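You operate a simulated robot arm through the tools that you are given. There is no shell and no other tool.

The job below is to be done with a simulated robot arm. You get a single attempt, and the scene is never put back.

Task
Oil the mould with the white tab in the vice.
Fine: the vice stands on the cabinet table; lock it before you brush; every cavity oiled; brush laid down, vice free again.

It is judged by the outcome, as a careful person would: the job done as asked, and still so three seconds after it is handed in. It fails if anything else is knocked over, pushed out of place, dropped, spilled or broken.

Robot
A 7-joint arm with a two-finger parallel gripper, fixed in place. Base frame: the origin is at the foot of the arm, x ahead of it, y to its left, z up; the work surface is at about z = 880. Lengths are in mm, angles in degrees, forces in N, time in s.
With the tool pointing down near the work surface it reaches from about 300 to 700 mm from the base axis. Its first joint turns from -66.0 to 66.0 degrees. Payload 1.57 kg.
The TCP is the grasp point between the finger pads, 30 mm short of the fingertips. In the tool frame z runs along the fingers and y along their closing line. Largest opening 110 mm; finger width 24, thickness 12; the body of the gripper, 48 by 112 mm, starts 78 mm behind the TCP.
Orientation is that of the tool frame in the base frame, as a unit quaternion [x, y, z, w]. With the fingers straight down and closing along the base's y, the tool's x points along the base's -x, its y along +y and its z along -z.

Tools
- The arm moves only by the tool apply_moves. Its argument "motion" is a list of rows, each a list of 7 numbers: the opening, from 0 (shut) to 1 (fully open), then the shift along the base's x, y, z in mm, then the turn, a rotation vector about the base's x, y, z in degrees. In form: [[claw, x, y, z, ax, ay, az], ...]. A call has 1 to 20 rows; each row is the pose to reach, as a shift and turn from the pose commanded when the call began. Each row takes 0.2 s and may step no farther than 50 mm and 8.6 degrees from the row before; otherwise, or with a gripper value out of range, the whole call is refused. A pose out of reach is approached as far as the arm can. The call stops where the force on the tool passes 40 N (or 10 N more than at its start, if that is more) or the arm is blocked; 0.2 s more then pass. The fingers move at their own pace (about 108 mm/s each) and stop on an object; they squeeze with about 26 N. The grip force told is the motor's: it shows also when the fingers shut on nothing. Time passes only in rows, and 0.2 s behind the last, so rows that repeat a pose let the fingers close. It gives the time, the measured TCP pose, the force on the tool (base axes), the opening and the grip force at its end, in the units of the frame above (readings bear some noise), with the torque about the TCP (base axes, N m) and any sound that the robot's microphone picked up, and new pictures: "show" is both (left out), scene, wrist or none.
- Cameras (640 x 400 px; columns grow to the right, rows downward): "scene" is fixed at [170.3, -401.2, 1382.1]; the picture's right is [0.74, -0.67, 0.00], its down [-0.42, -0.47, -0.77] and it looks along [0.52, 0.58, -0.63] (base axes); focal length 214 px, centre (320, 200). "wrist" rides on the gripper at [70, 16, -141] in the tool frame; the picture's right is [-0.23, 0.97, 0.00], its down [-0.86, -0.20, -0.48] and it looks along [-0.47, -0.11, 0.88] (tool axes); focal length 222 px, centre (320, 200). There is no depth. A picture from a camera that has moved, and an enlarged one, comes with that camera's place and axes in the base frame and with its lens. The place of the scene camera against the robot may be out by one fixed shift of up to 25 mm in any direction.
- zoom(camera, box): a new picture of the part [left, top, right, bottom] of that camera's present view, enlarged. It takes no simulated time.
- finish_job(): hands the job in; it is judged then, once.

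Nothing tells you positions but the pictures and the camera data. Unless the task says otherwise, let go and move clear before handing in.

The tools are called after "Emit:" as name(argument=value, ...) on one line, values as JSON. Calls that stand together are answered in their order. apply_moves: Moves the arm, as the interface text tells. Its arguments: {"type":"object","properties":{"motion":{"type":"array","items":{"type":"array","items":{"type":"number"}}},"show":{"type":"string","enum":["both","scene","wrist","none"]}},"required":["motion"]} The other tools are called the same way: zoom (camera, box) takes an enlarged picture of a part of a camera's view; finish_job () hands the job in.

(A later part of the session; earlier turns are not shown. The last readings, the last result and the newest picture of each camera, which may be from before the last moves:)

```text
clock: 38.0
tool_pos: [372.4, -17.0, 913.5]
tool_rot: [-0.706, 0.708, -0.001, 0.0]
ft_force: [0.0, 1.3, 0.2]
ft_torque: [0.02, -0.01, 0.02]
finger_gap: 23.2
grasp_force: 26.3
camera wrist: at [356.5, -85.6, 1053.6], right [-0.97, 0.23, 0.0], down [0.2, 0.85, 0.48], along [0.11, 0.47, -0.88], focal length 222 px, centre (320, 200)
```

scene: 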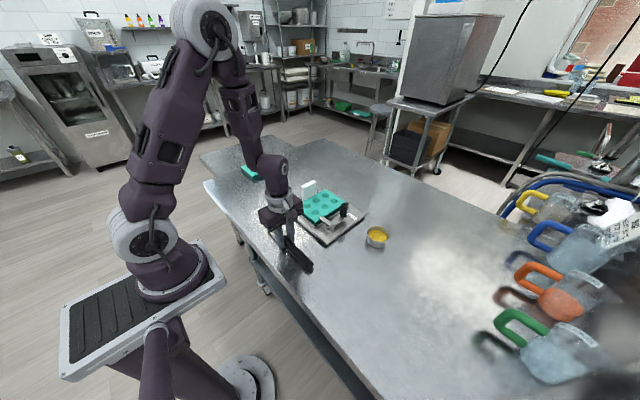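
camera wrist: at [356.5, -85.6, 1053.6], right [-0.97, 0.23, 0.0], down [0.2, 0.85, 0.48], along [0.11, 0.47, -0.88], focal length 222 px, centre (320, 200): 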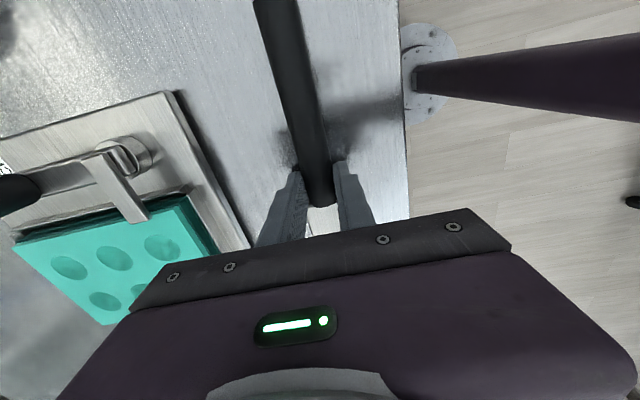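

The brush handle is gripped at 23 mm. I'll lift it and look at how it hangs.

Emit:
apply_moves(motion=[[0, 0, 0, 5, 0, 0, 0], [0, 0, 0, 20, 0, 0, 0], [0, 0, 0, 50, 0, 0, 0], [0, 0, 0, 90, 0, 0, 0], [0, 0, 0, 130, 0, 0, 0], [0, 0, 0, 130, 0, 0, 0]])

Emit:
zoom(camera="scene", box=[240, 160, 340, 260])

```text
clock: 39.4
tool_pos: [373.7, -18.7, 1042.1]
tool_rot: [-0.706, 0.708, 0.0, 0.0]
ft_force: [-0.7, -0.3, -0.3]
ft_torque: [0.05, 0.0, 0.0]
finger_gap: 23.2
grasp_force: 26.5
camera wrist: at [356.8, -87.5, 1183.6], right [-0.97, 0.23, 0.0], down [0.2, 0.85, 0.48], along [0.11, 0.47, -0.88], focal length 222 px, centre (320, 200)
```

scene: 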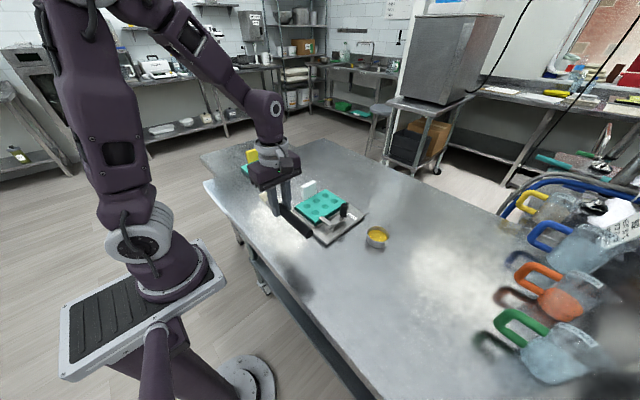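
wrist: 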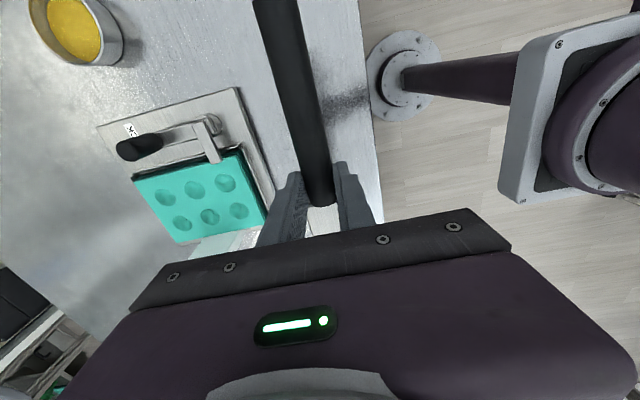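

```text
4.00 times, centred on (290, 210) of scene
camera zoom: at [170.3, -401.2, 1382.1], right [0.74, -0.67, 0.0], down [-0.42, -0.47, -0.77], along [0.52, 0.58, -0.63], focal length 858 px, centre (440, 160)
```

zoom: 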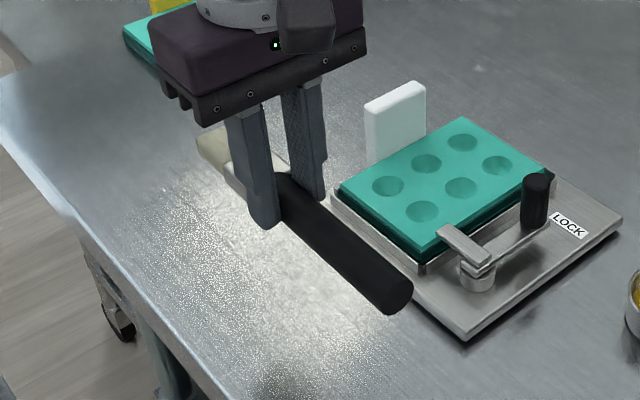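

The brush hangs level. I'll carry it high toward the oil cup while tilting the bristles down 60° about the x axis.

Emit:
apply_moves(motion=[[0, 26, -25, 20, -7.5, 0, 0], [0, 52, -50, 30, -15, 0, 0], [0, 78, -75, 38, -22.5, 0, 0], [0, 104, -100, 45, -30, 0, 0], [0, 130, -125, 50, -37.5, 0, 0], [0, 156, -150, 53, -45, 0, 0], [0, 182, -175, 56, -52.5, 0, 0], [0, 208, -198, 58, -60, 0, 0], [0, 208, -198, 58, -60, 0, 0]])

Emit:
zoom(camera="scene", box=[320, 130, 460, 260])

```text
clock: 41.4
tool_pos: [580.0, -214.3, 1101.0]
tool_rot: [-0.611, 0.614, -0.354, -0.354]
ft_force: [0.2, -0.1, -0.2]
ft_torque: [0.03, 0.01, 0.0]
finger_gap: 23.1
grasp_force: 25.9
camera wrist: at [564.9, -125.6, 1231.7], right [-0.97, 0.11, -0.2], down [0.2, 0.84, -0.5], along [0.11, -0.53, -0.84], focal length 222 px, centre (320, 200)
```

scene: 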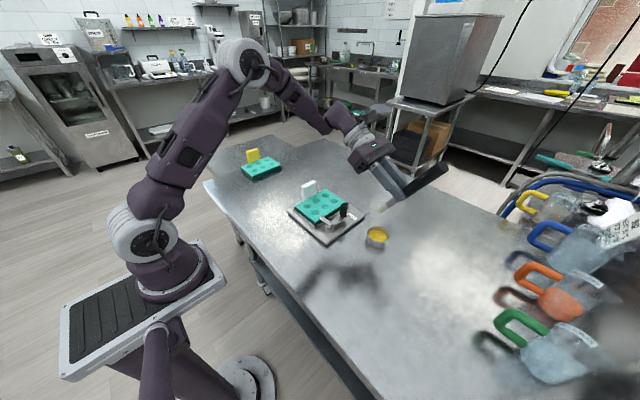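
wrist: 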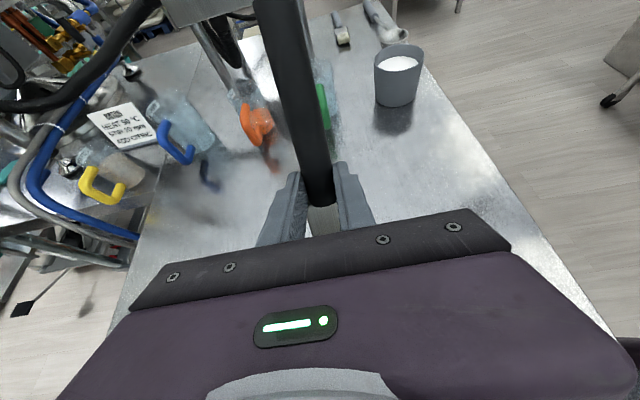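

```text
3.08 times, centred on (390, 195) of scene
camera zoom: at [170.3, -401.2, 1382.1], right [0.74, -0.67, 0.0], down [-0.42, -0.47, -0.77], along [0.52, 0.58, -0.63], focal length 660 px, centre (105, 215)
```

zoom: 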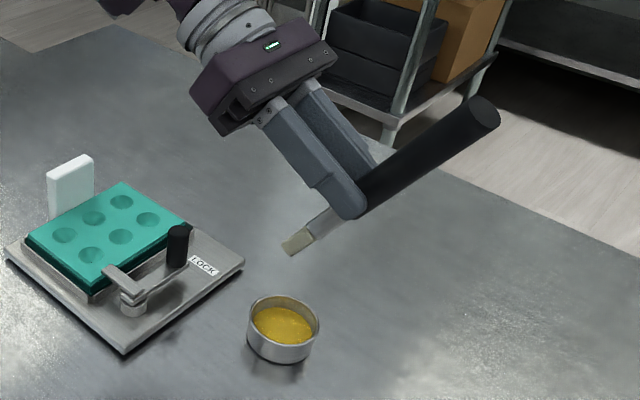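

The bristle tip is about 100 mm above the cup and nearly centred. I'll shift +5 mm in x and lower it to just above the rim to verify.

Emit:
apply_moves(motion=[[0, 5, 0, -30, 0, 0, 0], [0, 5, 0, -60, 0, 0, 0], [0, 5, 0, -80, 0, 0, 0], [0, 5, 0, -80, 0, 0, 0]], show="none")

Emit:
zoom(camera="scene", box=[345, 190, 425, 260])

```text
clock: 42.4
tool_pos: [586.1, -214.5, 1020.3]
tool_rot: [-0.612, 0.613, -0.355, -0.353]
ft_force: [0.6, -0.6, -0.9]
ft_torque: [0.05, 0.0, -0.01]
finger_gap: 23.3
grasp_force: 26.5
```

```text
5.71 times, centred on (385, 225) of scene
camera zoom: at [170.3, -401.2, 1382.1], right [0.74, -0.67, 0.0], down [-0.42, -0.47, -0.77], along [0.52, 0.58, -0.63], focal length 1226 px, centre (-51, 57)
```

zoom: 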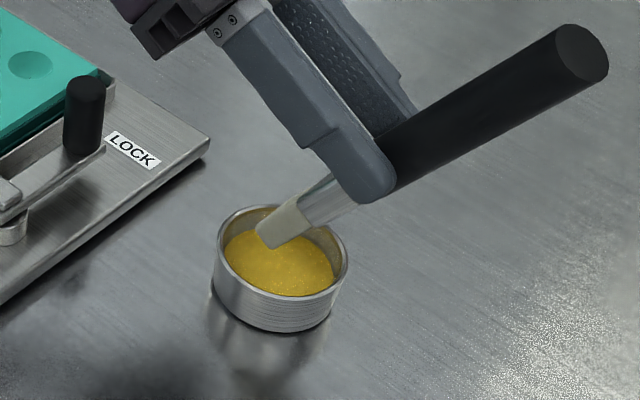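

Emit:
zoom(camera="scene", box=[360, 205, 410, 245])

```text
10.00 times, centred on (385, 225) of scene
camera zoom: at [170.3, -401.2, 1382.1], right [0.74, -0.67, 0.0], down [-0.42, -0.47, -0.77], along [0.52, 0.58, -0.63], focal length 2145 px, centre (-330, -50)
```

zoom: 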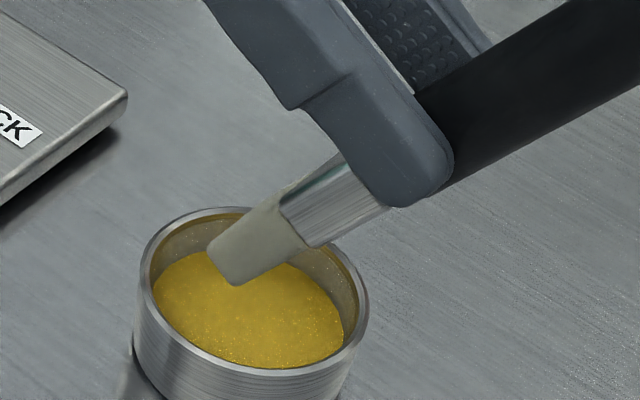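

The tip is centred over the oil within a few millimetres. I'll shift +3 mm in x and dip gently.

Emit:
apply_moves(motion=[[0, 3, 0, -10, 0, 0, 0], [0, 3, 0, -20, 0, 0, 0], [0, 3, 0, -28, 0, 0, 0], [0, 3, 0, -34, 0, 0, 0], [0, 3, 0, -34, 0, 0, 0]], show="none")

Emit:
zoom(camera="scene", box=[355, 205, 415, 255])

```text
clock: 43.6
tool_pos: [589.8, -216.7, 986.6]
tool_rot: [-0.611, 0.613, -0.355, -0.353]
ft_force: [-0.3, 0.2, -0.4]
ft_torque: [0.01, -0.03, 0.02]
finger_gap: 22.9
grasp_force: 25.9
```

```text
8.00 times, centred on (385, 230) of scene
camera zoom: at [170.3, -401.2, 1382.1], right [0.74, -0.67, 0.0], down [-0.42, -0.47, -0.77], along [0.52, 0.58, -0.63], focal length 1716 px, centre (-200, -40)
```

zoom: 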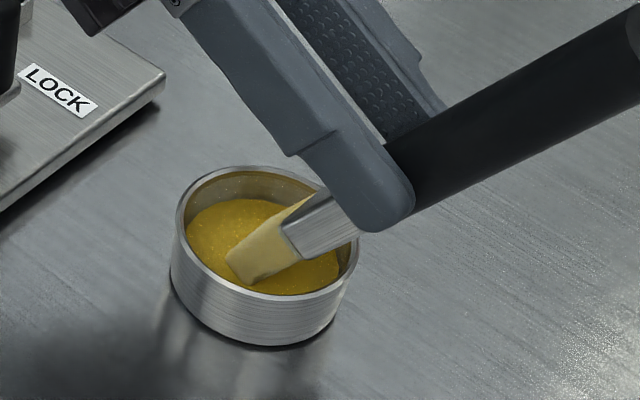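

The bristles are in the oil and have turned golden. I'll go 3 mm deeper, hold briefly, then lift straight up.

Emit:
apply_moves(motion=[[0, 0, 0, -3, 0, 0, 0], [0, 0, 0, -3, 0, 0, 0], [0, 0, 0, -3, 0, 0, 0], [0, 0, 0, 0, 0, 0, 0], [0, 0, 0, 8, 0, 0, 0], [0, 0, 0, 18, 0, 0, 0], [0, 0, 0, 18, 0, 0, 0], [0, 0, 0, 18, 0, 0, 0], [0, 0, 0, 18, 0, 0, 0], [0, 0, 0, 18, 0, 0, 0]], show="none")

Emit:
zoom(camera="scene", box=[355, 195, 415, 245])

```text
clock: 45.8
tool_pos: [587.2, -214.8, 1004.0]
tool_rot: [-0.611, 0.613, -0.354, -0.354]
ft_force: [-0.8, -0.5, -0.2]
ft_torque: [0.03, 0.02, 0.0]
finger_gap: 22.9
grasp_force: 26.0
```

```text
8.00 times, centred on (385, 220) of scene
camera zoom: at [170.3, -401.2, 1382.1], right [0.74, -0.67, 0.0], down [-0.42, -0.47, -0.77], along [0.52, 0.58, -0.63], focal length 1716 px, centre (-200, 40)
```

zoom: 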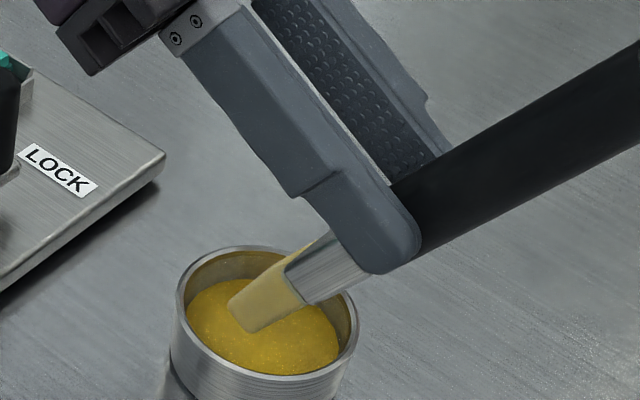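

The brush is loaded. The cavity centres are at x≈505, 549.5 and 595, and y≈−3.4 and 41. I'll lift clear of the knob and carry the brush over the cavity at (595, −3).

Emit:
apply_moves(motion=[[0, 0, 0, 35, 0, 0, 0], [0, 1, 5, 70, 0, 0, 0], [0, 2, 40, 80, 0, 0, 0], [0, 4, 80, 80, 0, 0, 0], [0, 5, 120, 80, 0, 0, 0], [0, 6, 155, 75, 0, 0, 0], [0, 7, 183, 50, 0, 0, 0], [0, 7, 183, 30, 0, 0, 0], [0, 7, 183, 30, 0, 0, 0]])

Emit:
zoom(camera="scene", box=[290, 160, 380, 240])

```text
clock: 47.8
tool_pos: [592.6, -30.5, 1033.9]
tool_rot: [-0.611, 0.614, -0.354, -0.354]
ft_force: [0.1, 0.3, -0.4]
ft_torque: [0.01, -0.01, 0.01]
finger_gap: 23.2
grasp_force: 26.2
camera wrist: at [577.1, 57.0, 1165.7], right [-0.97, 0.12, -0.2], down [0.2, 0.84, -0.5], along [0.11, -0.53, -0.84], focal length 222 px, centre (320, 200)
```

scene: 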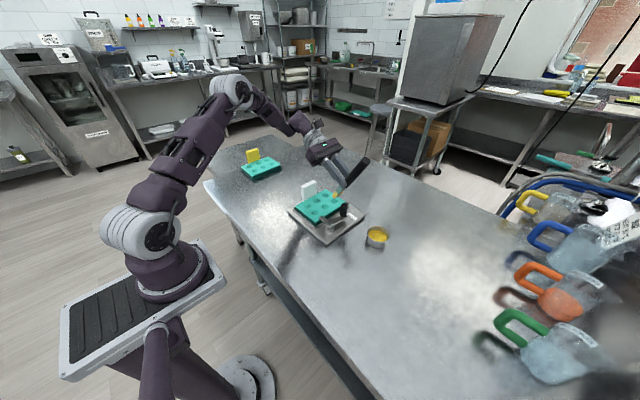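
wrist: 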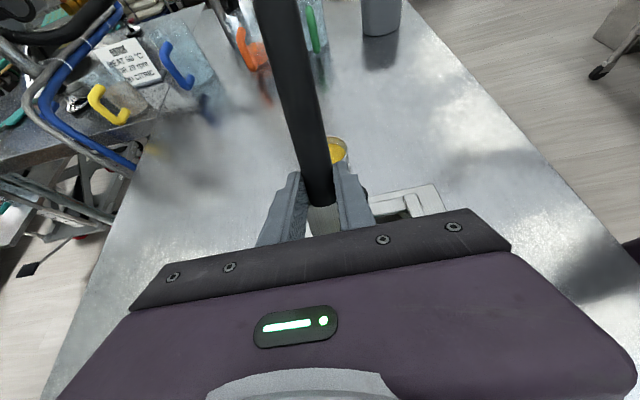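

```text
5.00 times, centred on (335, 200) of scene
camera zoom: at [170.3, -401.1, 1382.1], right [0.74, -0.67, 0.0], down [-0.42, -0.47, -0.77], along [0.52, 0.58, -0.63], focal length 1072 px, centre (245, 200)
```

zoom: 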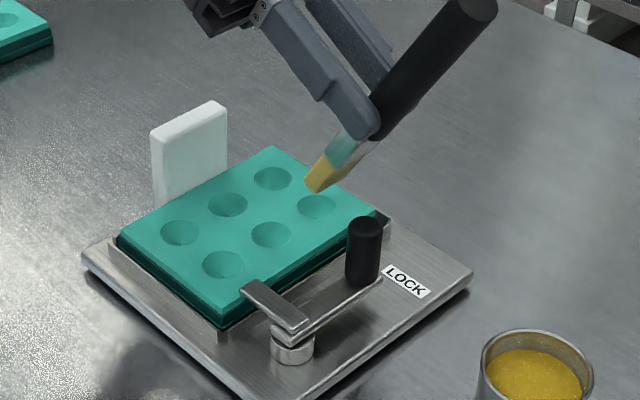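

The tip is about 30 mm above the mould near the far −y cavity. I'll zoom in to fine-align before lowering.

Emit:
zoom(camera="scene", box=[330, 180, 380, 220])

```text
10.00 times, centred on (355, 200) of scene
camera zoom: at [170.3, -401.1, 1382.1], right [0.74, -0.67, 0.0], down [-0.42, -0.47, -0.77], along [0.52, 0.58, -0.63], focal length 2145 px, centre (-30, 200)
```

zoom: 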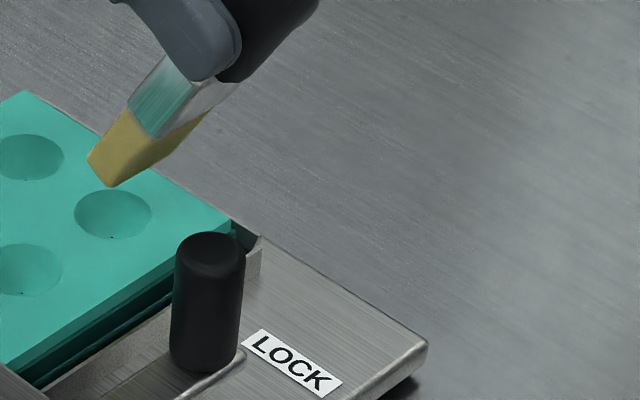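

Emit:
apply_moves(motion=[[0, 1, 0, -8, 0, 0, 0], [0, 1, 0, -16, 0, 0, 0], [0, 1, 0, -16, 0, 0, 0]], show="none")

Emit:
zoom(camera="scene", box=[330, 185, 370, 217])

```text
clock: 48.6
tool_pos: [596.7, -31.5, 1018.2]
tool_rot: [-0.612, 0.613, -0.355, -0.353]
ft_force: [0.2, -0.3, -0.5]
ft_torque: [-0.03, 0.01, 0.0]
finger_gap: 23.2
grasp_force: 25.8
```

```text
12.50 times, centred on (350, 201) of scene
camera zoom: at [170.3, -401.2, 1382.1], right [0.74, -0.67, 0.0], down [-0.42, -0.47, -0.77], along [0.52, 0.58, -0.63], focal length 2681 px, centre (-55, 188)
```

zoom: 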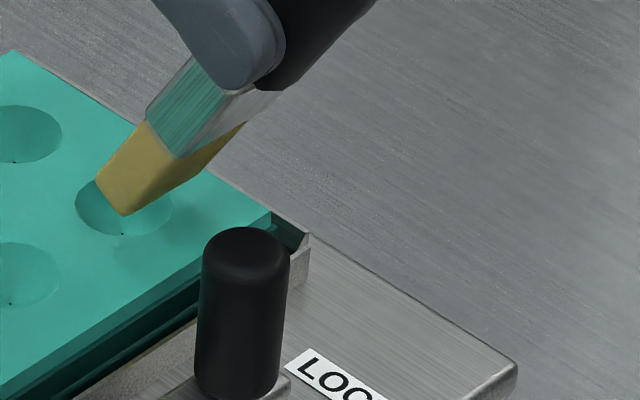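

The tip appears about 4–5 mm toward −y of the cavity centre. I'll correct that and lower closer.

Emit:
apply_moves(motion=[[0, -1.5, 4.5, 0, 0, 0, 0], [0, -1.5, 4.5, -6, 0, 0, 0], [0, -1.5, 4.5, -9, 0, 0, 0], [0, -1.5, 4.5, -9, 0, 0, 0]], show="none")

Emit:
zoom(camera="scene", box=[330, 185, 370, 217])

```text
clock: 49.6
tool_pos: [594.2, -27.6, 1009.8]
tool_rot: [-0.611, 0.613, -0.355, -0.353]
ft_force: [-0.9, -0.4, 15.6]
ft_torque: [0.35, 0.06, 0.03]
finger_gap: 23.2
grasp_force: 26.1
```

```text
12.50 times, centred on (350, 201) of scene
camera zoom: at [170.0, -401.2, 1382.1], right [0.74, -0.67, 0.0], down [-0.42, -0.47, -0.77], along [0.52, 0.58, -0.63], focal length 2681 px, centre (-55, 188)
```

zoom: 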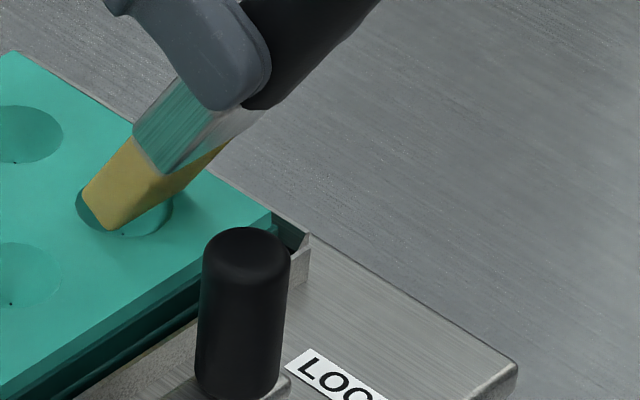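

The tip touched at about 16 N, so the mould top is really at about z 917 and my y correction was slightly too large. I'll lift off, shift by (−2, −3.5), and come down again more gently.

Emit:
apply_moves(motion=[[0, 0, 0, 4, 0, 0, 0], [0, -2, -3.5, 4, 0, 0, 0], [0, -2, -3.5, 2, 0, 0, 0], [0, -2, -3.5, 0, 0, 0, 0], [0, -2, -3.5, 0, 0, 0, 0]], show="none")

Emit:
zoom(camera="scene", box=[330, 185, 370, 217])

```text
clock: 50.8
tool_pos: [592.5, -31.5, 1009.5]
tool_rot: [-0.611, 0.613, -0.355, -0.353]
ft_force: [-0.2, -1.3, 16.8]
ft_torque: [0.34, 0.07, -0.01]
finger_gap: 23.2
grasp_force: 25.9
```

```text
12.50 times, centred on (350, 201) of scene
camera zoom: at [169.9, -401.2, 1382.1], right [0.74, -0.67, 0.0], down [-0.42, -0.47, -0.77], along [0.52, 0.58, -0.63], focal length 2681 px, centre (-55, 188)
```

zoom: 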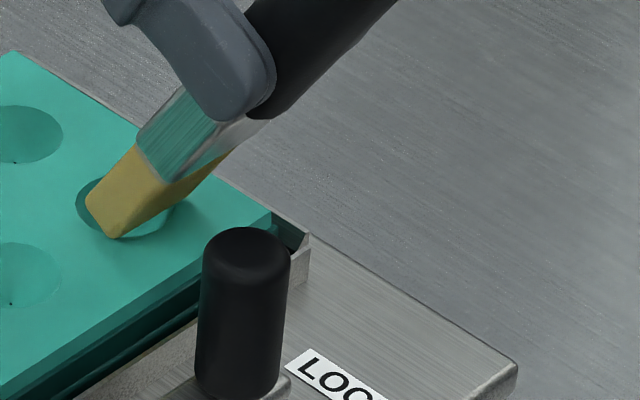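

The bristles rest on the mould's top plane. I'll reduce the pressure, brush back and forth over the cavity, then lift and check for oil.

Emit:
apply_moves(motion=[[0, 0, 0, 1, 0, 0, 0], [0, -3, 0, 1, 0, 0, 0], [0, 0, 3, 1, 0, 0, 0], [0, 3, 0, 1, 0, 0, 0], [0, 0, -3, 1, 0, 0, 0], [0, 0, 0, 1, 0, 0, 0], [0, 0, 0, 1, 0, 0, 0]], show="none")

Emit:
apply_moves(motion=[[0, 0, 0, 10, 0, 0, 0], [0, 0, 0, 30, 0, 0, 0], [0, 0, 0, 50, 0, 0, 0], [0, 0, 0, 50, 0, 0, 0]], show="none")

Emit:
zoom(camera="scene", box=[300, 165, 380, 230])

```text
clock: 52.4
tool_pos: [593.6, -31.0, 1010.0]
tool_rot: [-0.611, 0.614, -0.353, -0.353]
ft_force: [0.9, 0.6, 0.0]
ft_torque: [0.02, 0.02, 0.03]
finger_gap: 23.3
grasp_force: 26.5
```

```text
clock: 53.4
tool_pos: [592.7, -30.5, 1060.6]
tool_rot: [-0.611, 0.613, -0.354, -0.354]
ft_force: [-1.2, 0.6, -0.6]
ft_torque: [0.02, 0.0, 0.0]
finger_gap: 23.2
grasp_force: 26.5
```

```text
6.15 times, centred on (340, 198) of scene
camera zoom: at [170.3, -401.2, 1382.1], right [0.74, -0.67, 0.0], down [-0.42, -0.47, -0.77], along [0.52, 0.58, -0.63], focal length 1320 px, centre (197, 215)
```

zoom: 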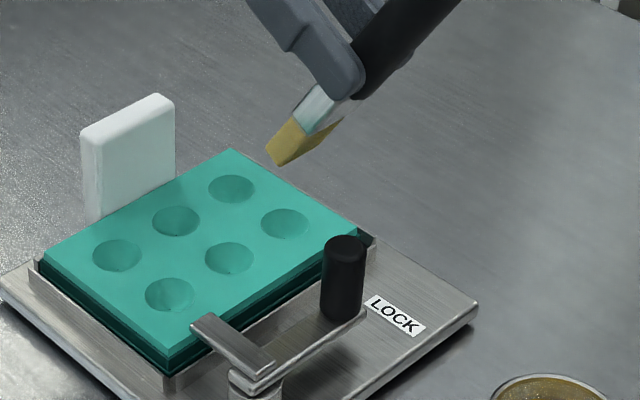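

Emit:
zoom(camera="scene", box=[308, 184, 348, 214])

Emit:
zoom(camera="scene", box=[330, 180, 354, 198])

Emit:
zoom(camera="scene", box=[325, 165, 360, 195])

```text
13.33 times, centred on (328, 199) of scene
camera zoom: at [170.3, -401.2, 1382.1], right [0.74, -0.67, 0.0], down [-0.42, -0.47, -0.77], along [0.52, 0.58, -0.63], focal length 2860 px, centre (213, 213)
```

zoom: 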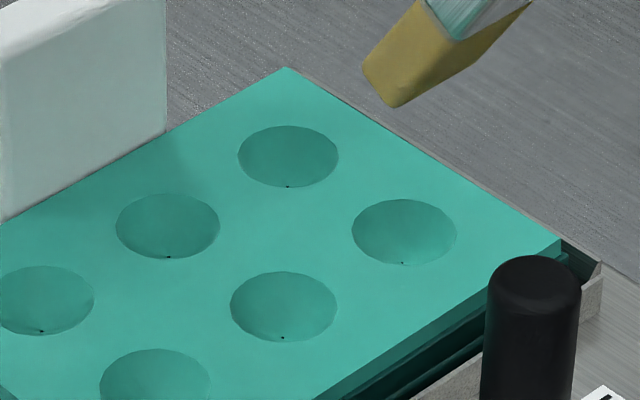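

```text
16.00 times, centred on (342, 189) of scene
camera zoom: at [170.3, -401.2, 1382.1], right [0.74, -0.67, 0.0], down [-0.42, -0.47, -0.77], along [0.52, 0.58, -0.63], focal length 3432 px, centre (-32, 376)
```

zoom: 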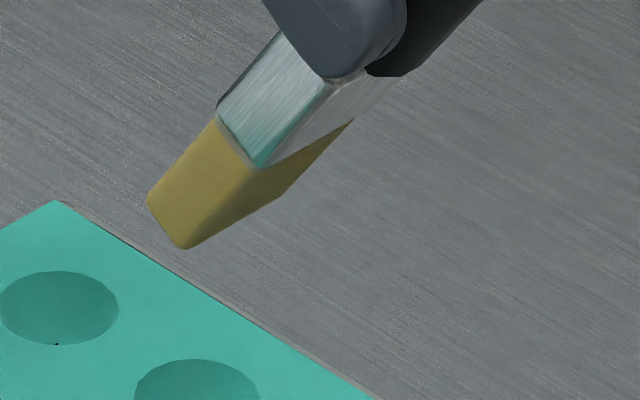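

```text
13.33 times, centred on (342, 180) of scene
camera zoom: at [170.3, -401.2, 1382.1], right [0.74, -0.67, 0.0], down [-0.42, -0.47, -0.77], along [0.52, 0.58, -0.63], focal length 2860 px, centre (20, 467)
```

zoom: 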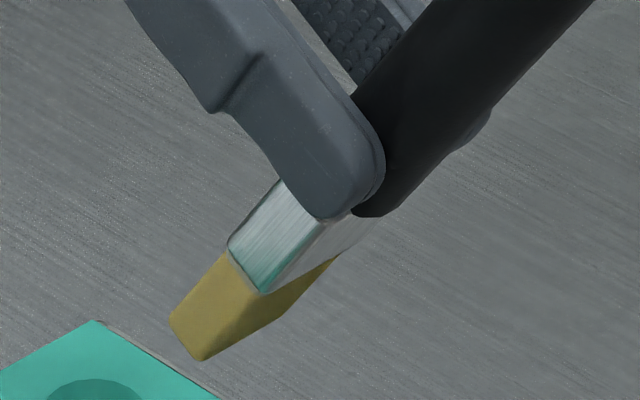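

Emit:
zoom(camera="scene", box=[326, 190, 342, 202])

Emit:
zoom(camera="scene", box=[318, 196, 334, 208])

```text
16.00 times, centred on (334, 196) of scene
camera zoom: at [170.3, -401.2, 1382.1], right [0.74, -0.67, 0.0], down [-0.42, -0.47, -0.77], along [0.52, 0.58, -0.63], focal length 3432 px, centre (96, 264)
```

zoom: 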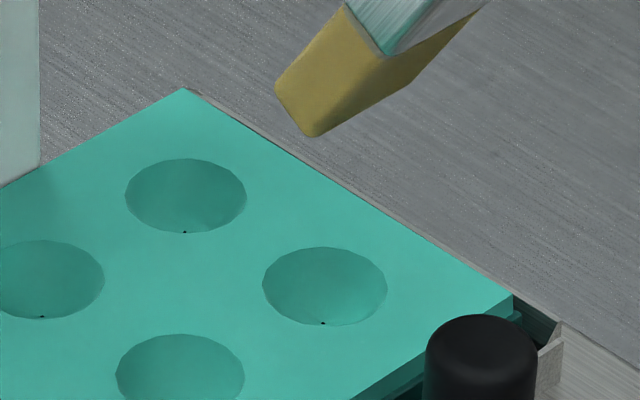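

```text
16.00 times, centred on (326, 202) of scene
camera zoom: at [170.3, -401.2, 1382.1], right [0.74, -0.67, 0.0], down [-0.42, -0.47, -0.77], along [0.52, 0.58, -0.63], focal length 3432 px, centre (224, 168)
```

zoom: 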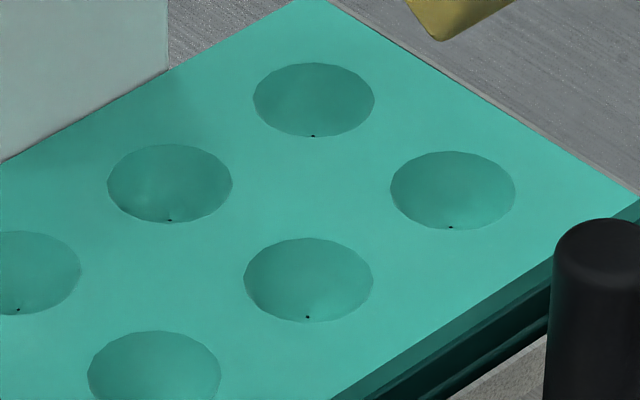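

I can't see a change in the touched cavity. It is about 27 mm wide and the bristle edge about 26 mm, so I'll try proper strokes with light contact, better centred.

Emit:
apply_moves(motion=[[0, -1.3, 3, -20, 0, 0, 0], [0, -1.3, 3, -40, 0, 0, 0], [0, -1.3, 3, -48, 0, 0, 0], [0, -1.3, 3, -50.5, 0, 0, 0], [0, -1.3, 3, -50.5, 0, 0, 0]], show="none")

Emit:
zoom(camera="scene", box=[330, 185, 370, 217])

```text
clock: 54.6
tool_pos: [591.3, -29.0, 1008.9]
tool_rot: [-0.611, 0.613, -0.355, -0.353]
ft_force: [-0.3, 0.4, 3.8]
ft_torque: [0.1, 0.13, 0.03]
finger_gap: 23.2
grasp_force: 25.9
```

```text
12.50 times, centred on (350, 201) of scene
camera zoom: at [170.2, -401.2, 1382.1], right [0.74, -0.67, 0.0], down [-0.42, -0.47, -0.77], along [0.52, 0.58, -0.63], focal length 2681 px, centre (-55, 188)
```

zoom: 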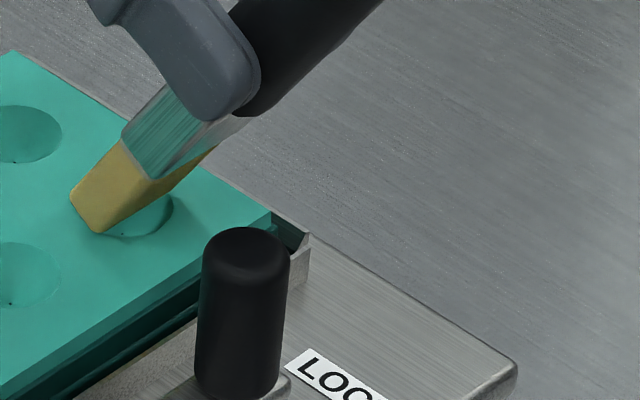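

Emit:
apply_moves(motion=[[0, 1, 2, -0.3, 0, 0, 0], [0, 2, 4, -0.3, 0, 0, 0], [0, 1, 0, -0.3, 0, 0, 0], [0, 0, -4, -0.3, 0, 0, 0], [0, -1, 0, -0.3, 0, 0, 0], [0, 1, 3, -0.3, 0, 0, 0], [0, 0, 0, -0.3, 0, 0, 0]], show="none")

Emit:
apply_moves(motion=[[0, 0, 0, 10, 0, 0, 0], [0, 0, 0, 30, 0, 0, 0], [0, 0, 0, 50, 0, 0, 0], [0, 0, 0, 50, 0, 0, 0]], show="none")

Emit:
zoom(camera="scene", box=[318, 186, 346, 207])

```text
clock: 56.2
tool_pos: [592.2, -26.8, 1006.4]
tool_rot: [0.613, -0.613, 0.355, 0.351]
ft_force: [1.4, 3.7, 4.0]
ft_torque: [0.45, -0.03, -0.1]
finger_gap: 23.0
grasp_force: 26.6
```

```text
clock: 57.2
tool_pos: [593.1, -28.0, 1059.4]
tool_rot: [-0.611, 0.614, -0.354, -0.354]
ft_force: [-0.4, 0.1, -0.6]
ft_torque: [-0.03, 0.04, 0.01]
finger_gap: 23.5
grasp_force: 26.3
```

```text
16.00 times, centred on (332, 196) of scene
camera zoom: at [170.3, -401.2, 1382.1], right [0.74, -0.67, 0.0], down [-0.42, -0.47, -0.77], along [0.52, 0.58, -0.63], focal length 3432 px, centre (128, 256)
```

zoom: 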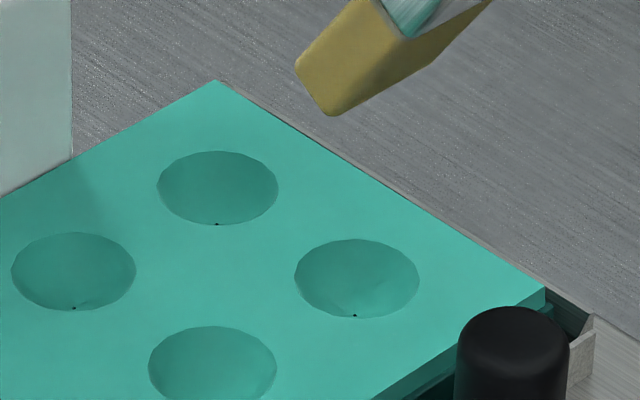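

The cavity still looks unchanged from this angle. Before going on I'll look at the cavities with the wrist camera from another direction to see whether oil is visible.

Emit:
apply_moves(motion=[[0, -15, 15, 30, 0, 0, 0], [0, -40, 45, 50, 0, 0, 0], [0, -65, 75, 50, 0, 0, 0], [0, -90, 105, 50, 0, 0, 0], [0, -103, 120, 50, 0, 0, 0], [0, -103, 120, 50, 0, 0, 0]])

Emit:
zoom(camera="scene", box=[295, 180, 355, 225])

```text
clock: 58.6
tool_pos: [488.3, 91.9, 1108.2]
tool_rot: [-0.611, 0.614, -0.353, -0.353]
ft_force: [-0.6, -0.3, -0.6]
ft_torque: [-0.01, 0.0, 0.02]
finger_gap: 23.1
grasp_force: 26.1
camera wrist: at [472.5, 180.1, 1239.2], right [-0.97, 0.12, -0.2], down [0.2, 0.84, -0.5], along [0.11, -0.53, -0.84], focal length 222 px, centre (320, 200)
```

scene: 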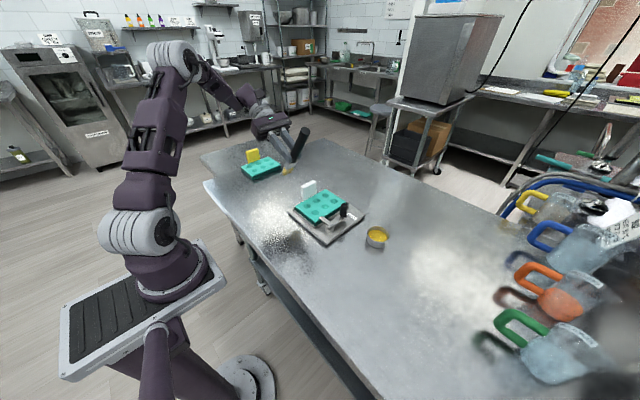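
wrist: 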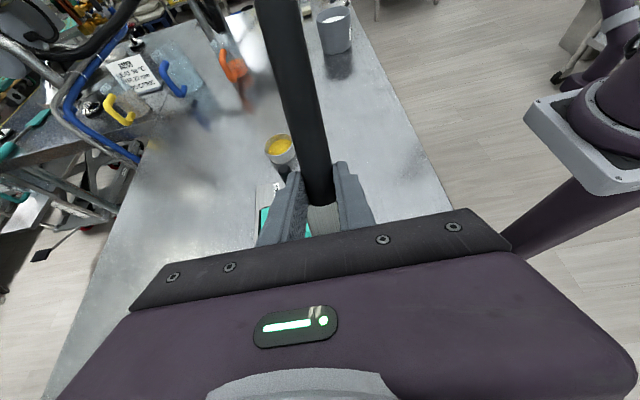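

```text
8.89 times, centred on (325, 202) of scene
camera zoom: at [170.3, -401.1, 1382.1], right [0.74, -0.67, 0.0], down [-0.42, -0.47, -0.77], along [0.52, 0.58, -0.63], focal length 1906 px, centre (276, 178)
```

zoom: 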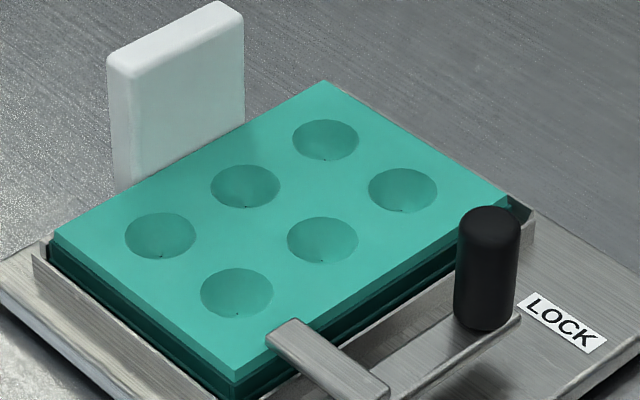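

No oil is visible. Flat contact may not reach into the bowls, so I'll roll the brush 45° about its own axis to let a bristle corner enter the cavity.

Emit:
apply_moves(motion=[[0, 15, -15, 0, 0, -3.75, 6.5], [0, 31, -35, 0, 0, -7.5, 13], [0, 47, -58, -5, 0, -11.25, 19.5], [0, 63, -80, -15, 0, -15, 26], [0, 79, -102, -30, 0, -18.75, 32.5], [0, 94, -121, -48, 0, -22.5, 39], [0, 94, -121, -48, 0, -22.5, 39]])

Emit:
zoom(camera="scene", box=[315, 165, 375, 215])

```text
clock: 60.2
tool_pos: [582.7, -28.5, 1061.1]
tool_rot: [0.701, -0.432, 0.561, 0.091]
ft_force: [0.2, 0.8, -0.4]
ft_torque: [0.01, -0.01, -0.01]
finger_gap: 22.9
grasp_force: 26.2
camera wrist: at [472.0, 13.8, 1164.2], right [-0.69, -0.48, -0.54], down [-0.2, 0.84, -0.5], along [0.7, -0.24, -0.68], focal length 222 px, centre (320, 200)
```

scene: 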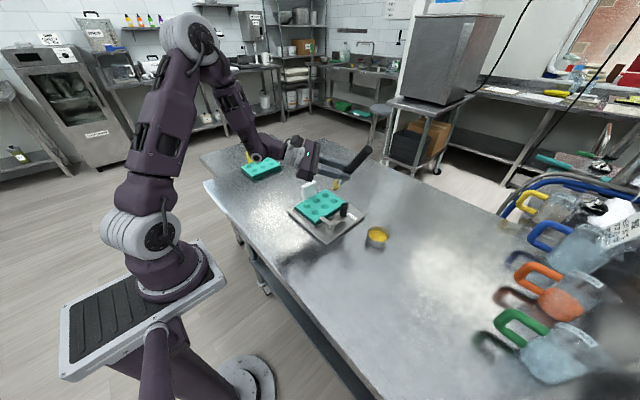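
wrist: 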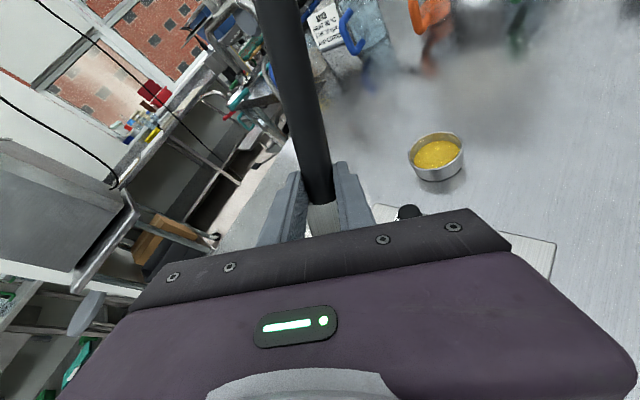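

```text
8.00 times, centred on (345, 190) of scene
camera zoom: at [170.3, -401.2, 1382.1], right [0.74, -0.67, 0.0], down [-0.42, -0.47, -0.77], along [0.52, 0.58, -0.63], focal length 1716 px, centre (120, 280)
```

zoom: 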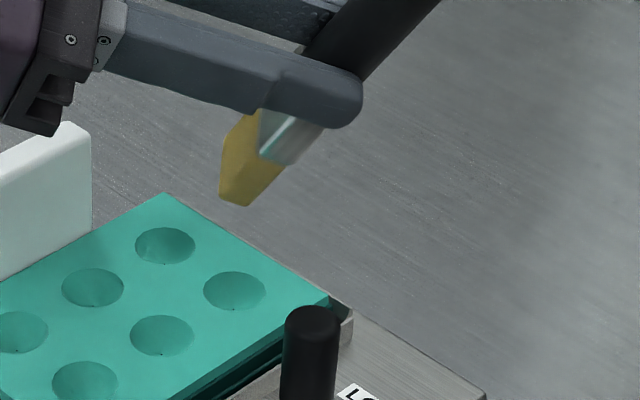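

Emit:
zoom(camera="scene", box=[334, 174, 362, 196])

```text
16.00 times, centred on (348, 185) of scene
camera zoom: at [170.3, -401.2, 1382.1], right [0.74, -0.67, 0.0], down [-0.42, -0.47, -0.77], along [0.52, 0.58, -0.63], focal length 3432 px, centre (-128, 440)
```

zoom: 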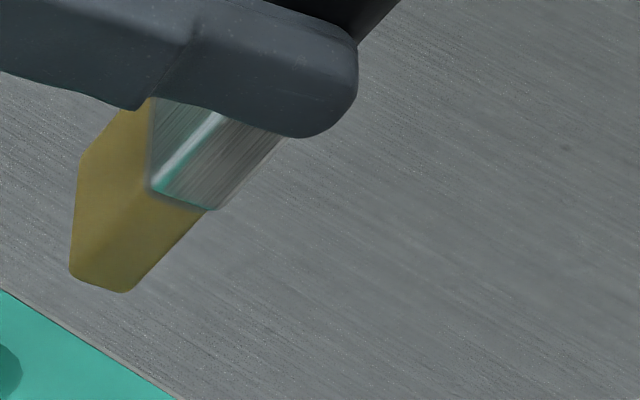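

The corner now points down. I'll lower it to just above the cavity and check where the lowest corner sits.

Emit:
apply_moves(motion=[[0, 0, 0, -20, 0, 0, 0], [0, 0, 0, -38, 0, 0, 0], [0, 0, 0, -45, 0, 0, 0], [0, 0, 0, -45, 0, 0, 0]], show="none")

Emit:
zoom(camera="scene", box=[330, 182, 358, 204])

```text
clock: 61.2
tool_pos: [583.4, -27.1, 1015.1]
tool_rot: [0.7, -0.431, 0.561, 0.092]
ft_force: [0.4, -0.1, -1.2]
ft_torque: [0.0, 0.0, 0.0]
finger_gap: 23.0
grasp_force: 26.6
```

```text
16.00 times, centred on (344, 193) of scene
camera zoom: at [170.3, -401.2, 1382.1], right [0.74, -0.67, 0.0], down [-0.42, -0.47, -0.77], along [0.52, 0.58, -0.63], focal length 3432 px, centre (-64, 312)
```

zoom: 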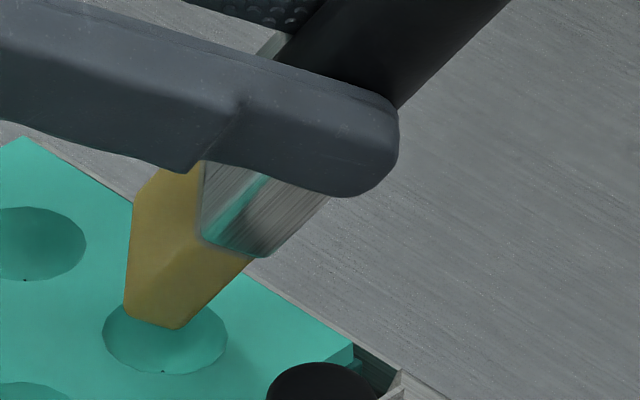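

The corner is well placed over the cavity. I'll apply a small shift and lower gradually, watching the force.

Emit:
apply_moves(motion=[[0, -1.5, -1, -3, 0, 0, 0], [0, -1.5, -1, -6, 0, 0, 0], [0, -1.5, -1, -8, 0, 0, 0], [0, -1.5, -1, -8, 0, 0, 0]], show="none")

Emit:
zoom(camera="scene", box=[330, 182, 358, 204])

```text
clock: 62.2
tool_pos: [581.0, -31.0, 1009.3]
tool_rot: [0.699, -0.432, 0.563, 0.091]
ft_force: [0.0, 2.3, 16.0]
ft_torque: [0.42, -0.05, 0.01]
finger_gap: 23.0
grasp_force: 25.9
```

```text
16.00 times, centred on (344, 193) of scene
camera zoom: at [169.9, -401.1, 1382.1], right [0.74, -0.67, 0.0], down [-0.42, -0.47, -0.77], along [0.52, 0.58, -0.63], focal length 3432 px, centre (-64, 312)
```

zoom: 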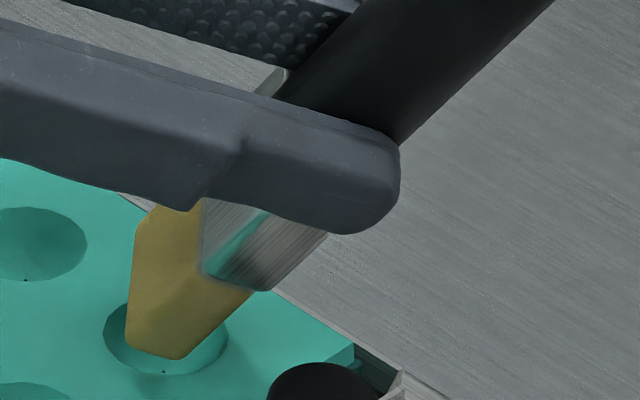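

Emit:
apply_moves(motion=[[0, 0, 0, 0.8, 0, 0, 0], [0, 2, 2, 0.8, 0, 0, 0], [0, 0, 3, 0.8, 0, 0, 0], [0, -2, 1, 0.8, 0, 0, 0], [0, 0, 0, 0.8, 0, 0, 0], [0, 0, 0, 0.8, 0, 0, 0]], show="none")

Emit:
apply_moves(motion=[[0, 0, 0, 10, 0, 0, 0], [0, 0, 0, 30, 0, 0, 0], [0, 0, 0, 45, 0, 0, 0], [0, 0, 0, 45, 0, 0, 0]], show="none")

Emit:
zoom(camera="scene", box=[316, 184, 348, 208])

```text
clock: 63.6
tool_pos: [579.7, -29.1, 1008.7]
tool_rot: [0.7, -0.431, 0.562, 0.091]
ft_force: [0.1, 4.0, 25.1]
ft_torque: [0.96, -0.12, 0.03]
finger_gap: 23.6
grasp_force: 26.1
```

```text
clock: 64.6
tool_pos: [579.1, -31.7, 1053.8]
tool_rot: [0.7, -0.431, 0.561, 0.092]
ft_force: [-0.3, -0.6, -0.6]
ft_torque: [0.03, -0.01, 0.0]
finger_gap: 23.3
grasp_force: 25.9
```

```text
16.00 times, centred on (332, 196) of scene
camera zoom: at [170.3, -401.2, 1382.1], right [0.74, -0.67, 0.0], down [-0.42, -0.47, -0.77], along [0.52, 0.58, -0.63], focal length 3432 px, centre (128, 264)
```

zoom: 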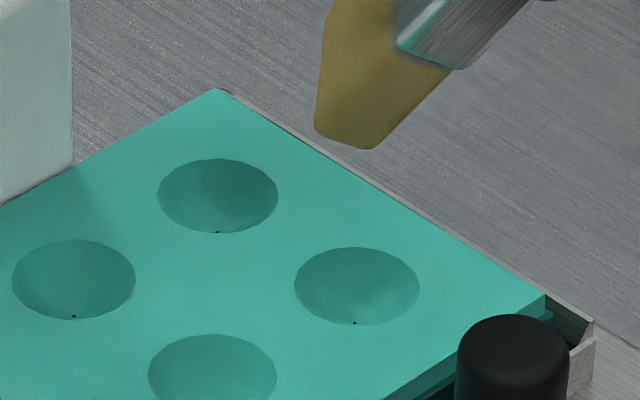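

The contact height is the same whichever way the brush is turned, so the mould seems to behave as flat-topped and still shows no oil. I also never heard a lock click, so I'll check the lever's real angle.

Emit:
zoom(camera="scene", box=[310, 190, 374, 240])

Emit:
zoom(camera="scene", box=[318, 200, 362, 232])

```text
8.00 times, centred on (342, 215) of scene
camera zoom: at [170.3, -401.2, 1382.1], right [0.74, -0.67, 0.0], down [-0.42, -0.47, -0.77], along [0.52, 0.58, -0.63], focal length 1716 px, centre (144, 80)
```

zoom: 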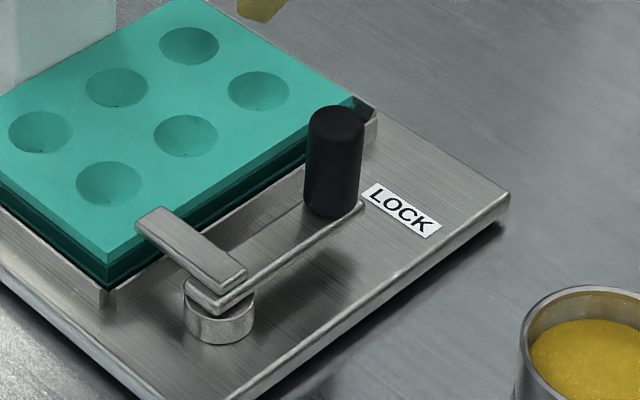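

```text
12.50 times, centred on (340, 216) of scene
camera zoom: at [170.3, -401.2, 1382.1], right [0.74, -0.67, 0.0], down [-0.42, -0.47, -0.77], along [0.52, 0.58, -0.63], focal length 2681 px, centre (70, 0)
```

zoom: 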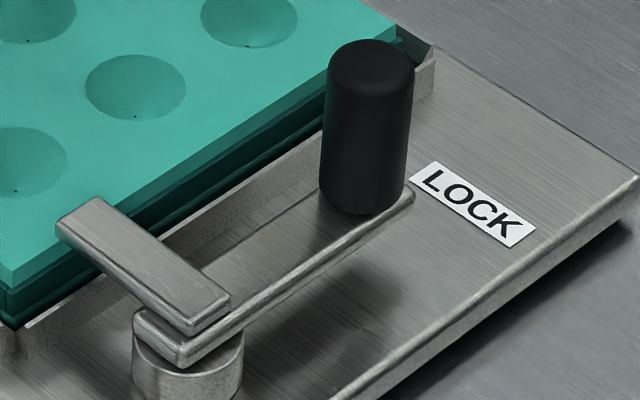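

The lever is squarely at its end position. Since the collisions are flat-topped, the bristle end face should be brought down as squarely as possible, so I'll undo the roll and then hold the brush nearly vertical.

Emit:
apply_moves(motion=[[0, 2, 0, 5, 0, 3.75, -6.5], [0, 4, 0, 10, 0, 7.5, -13], [0, 6, 0, 15, 0, 11.25, -19.5], [0, 8, 0, 20, 0, 15, -26], [0, 10, 0, 20, 0, 18.75, -32.5], [0, 12, 0, 20, 0, 22.5, -39], [0, 12, 0, 20, 0, 22.5, -39]], show="none")

Emit:
apply_moves(motion=[[0, 0, 8, 0, -7, 0, 0], [0, 0, 16, 0, -14, 0, 0], [0, 0, 24, 0, -21, 0, 0], [0, 0, 28, 0, -24, 0, 0], [0, 0, 28, 0, -24, 0, 0]])

Emit:
zoom(camera="scene", box=[310, 150, 390, 215])

```text
clock: 66.2
tool_pos: [593.6, -30.7, 1075.1]
tool_rot: [-0.611, 0.614, -0.353, -0.354]
ft_force: [0.3, 0.5, -0.1]
ft_torque: [0.01, -0.02, -0.01]
finger_gap: 23.1
grasp_force: 25.9
```

```text
clock: 67.4
tool_pos: [592.0, -3.3, 1075.1]
tool_rot: [-0.524, 0.527, -0.474, -0.473]
ft_force: [0.2, -0.1, -0.4]
ft_torque: [0.02, 0.01, 0.02]
finger_gap: 23.2
grasp_force: 25.8
camera wrist: at [575.1, 130.7, 1157.8], right [-0.97, 0.02, -0.23], down [0.2, 0.56, -0.8], along [0.11, -0.83, -0.55], focal length 222 px, centre (320, 200)
```

scene: 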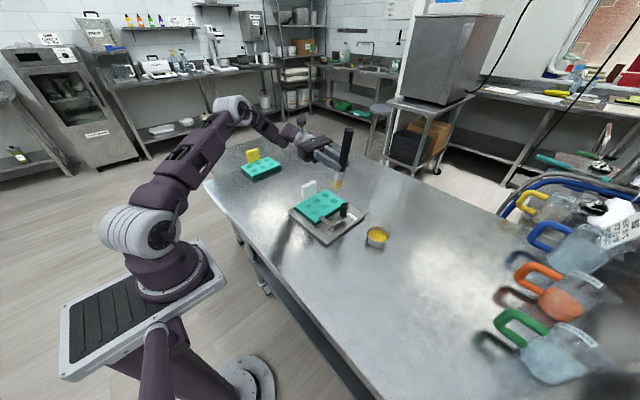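
wrist: 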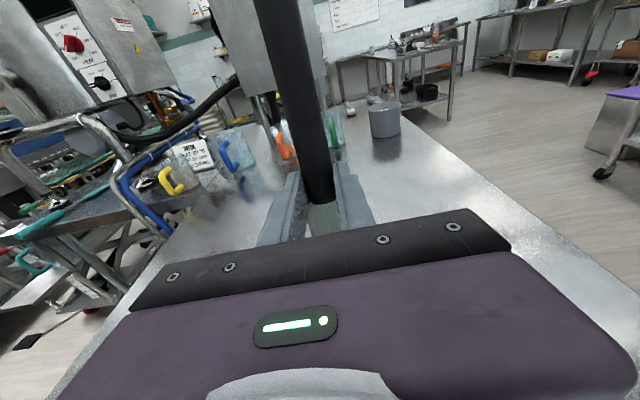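

```text
6.15 times, centred on (350, 182) of scene
camera zoom: at [170.3, -401.1, 1382.1], right [0.74, -0.67, 0.0], down [-0.42, -0.47, -0.77], along [0.52, 0.58, -0.63], focal length 1320 px, centre (135, 308)
```

zoom: 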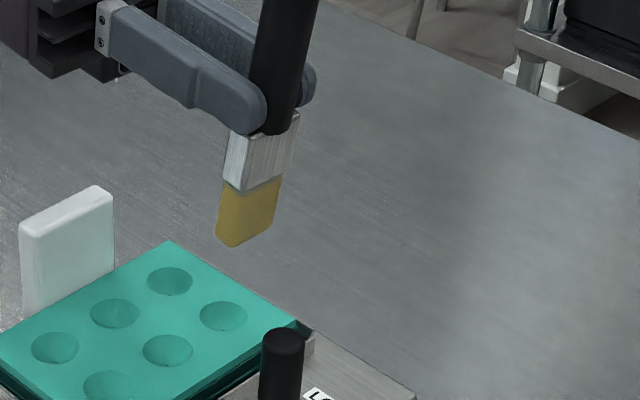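

The brush is now almost vertical. I'll move it over the first cavity at low height and align using the scene view.

Emit:
apply_moves(motion=[[0, 0, 10, -20, 0, 0, 0], [0, 0, 10, -40, 0, 0, 0], [0, 0, 10, -55, 0, 0, 0], [0, 0, 10, -55, 0, 0, 0]], show="none")

Emit:
zoom(camera="scene", box=[328, 180, 360, 204])

```text
clock: 68.4
tool_pos: [592.0, 8.7, 1021.2]
tool_rot: [-0.525, 0.527, -0.474, -0.472]
ft_force: [0.0, 0.1, -0.3]
ft_torque: [0.01, -0.02, 0.01]
finger_gap: 23.1
grasp_force: 25.5
```

```text
16.00 times, centred on (344, 192) of scene
camera zoom: at [170.3, -401.2, 1382.1], right [0.74, -0.67, 0.0], down [-0.42, -0.47, -0.77], along [0.52, 0.58, -0.63], focal length 3432 px, centre (-64, 328)
```

zoom: 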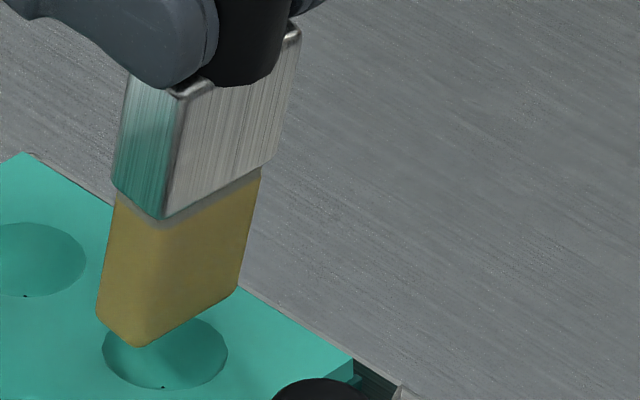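

Emit:
apply_moves(motion=[[0, -1.3, -1.3, -4, 0, 0, 0], [0, -1.3, -1.3, -8, 0, 0, 0], [0, -1.3, -1.3, -10, 0, 0, 0], [0, -1.3, -1.3, -10, 0, 0, 0]], show="none")

Emit:
zoom(camera="scene", box=[328, 180, 360, 204])

```text
clock: 69.4
tool_pos: [592.8, 5.7, 1008.7]
tool_rot: [-0.524, 0.526, -0.474, -0.473]
ft_force: [-0.5, 0.1, 6.7]
ft_torque: [-0.05, 0.12, -0.04]
finger_gap: 23.1
grasp_force: 25.9
```

```text
16.00 times, centred on (344, 192) of scene
camera zoom: at [170.1, -401.1, 1382.1], right [0.74, -0.67, 0.0], down [-0.42, -0.47, -0.77], along [0.52, 0.58, -0.63], focal length 3432 px, centre (-64, 328)
```

zoom: 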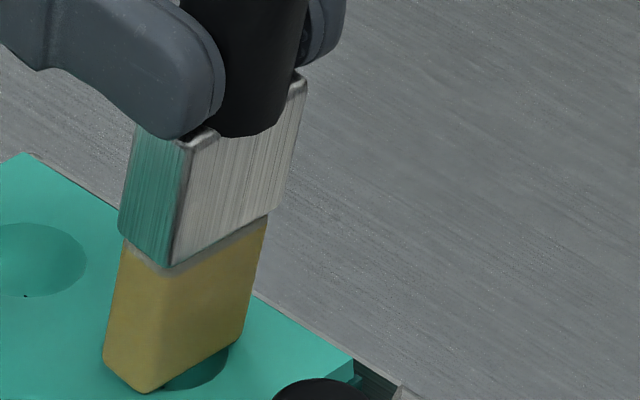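

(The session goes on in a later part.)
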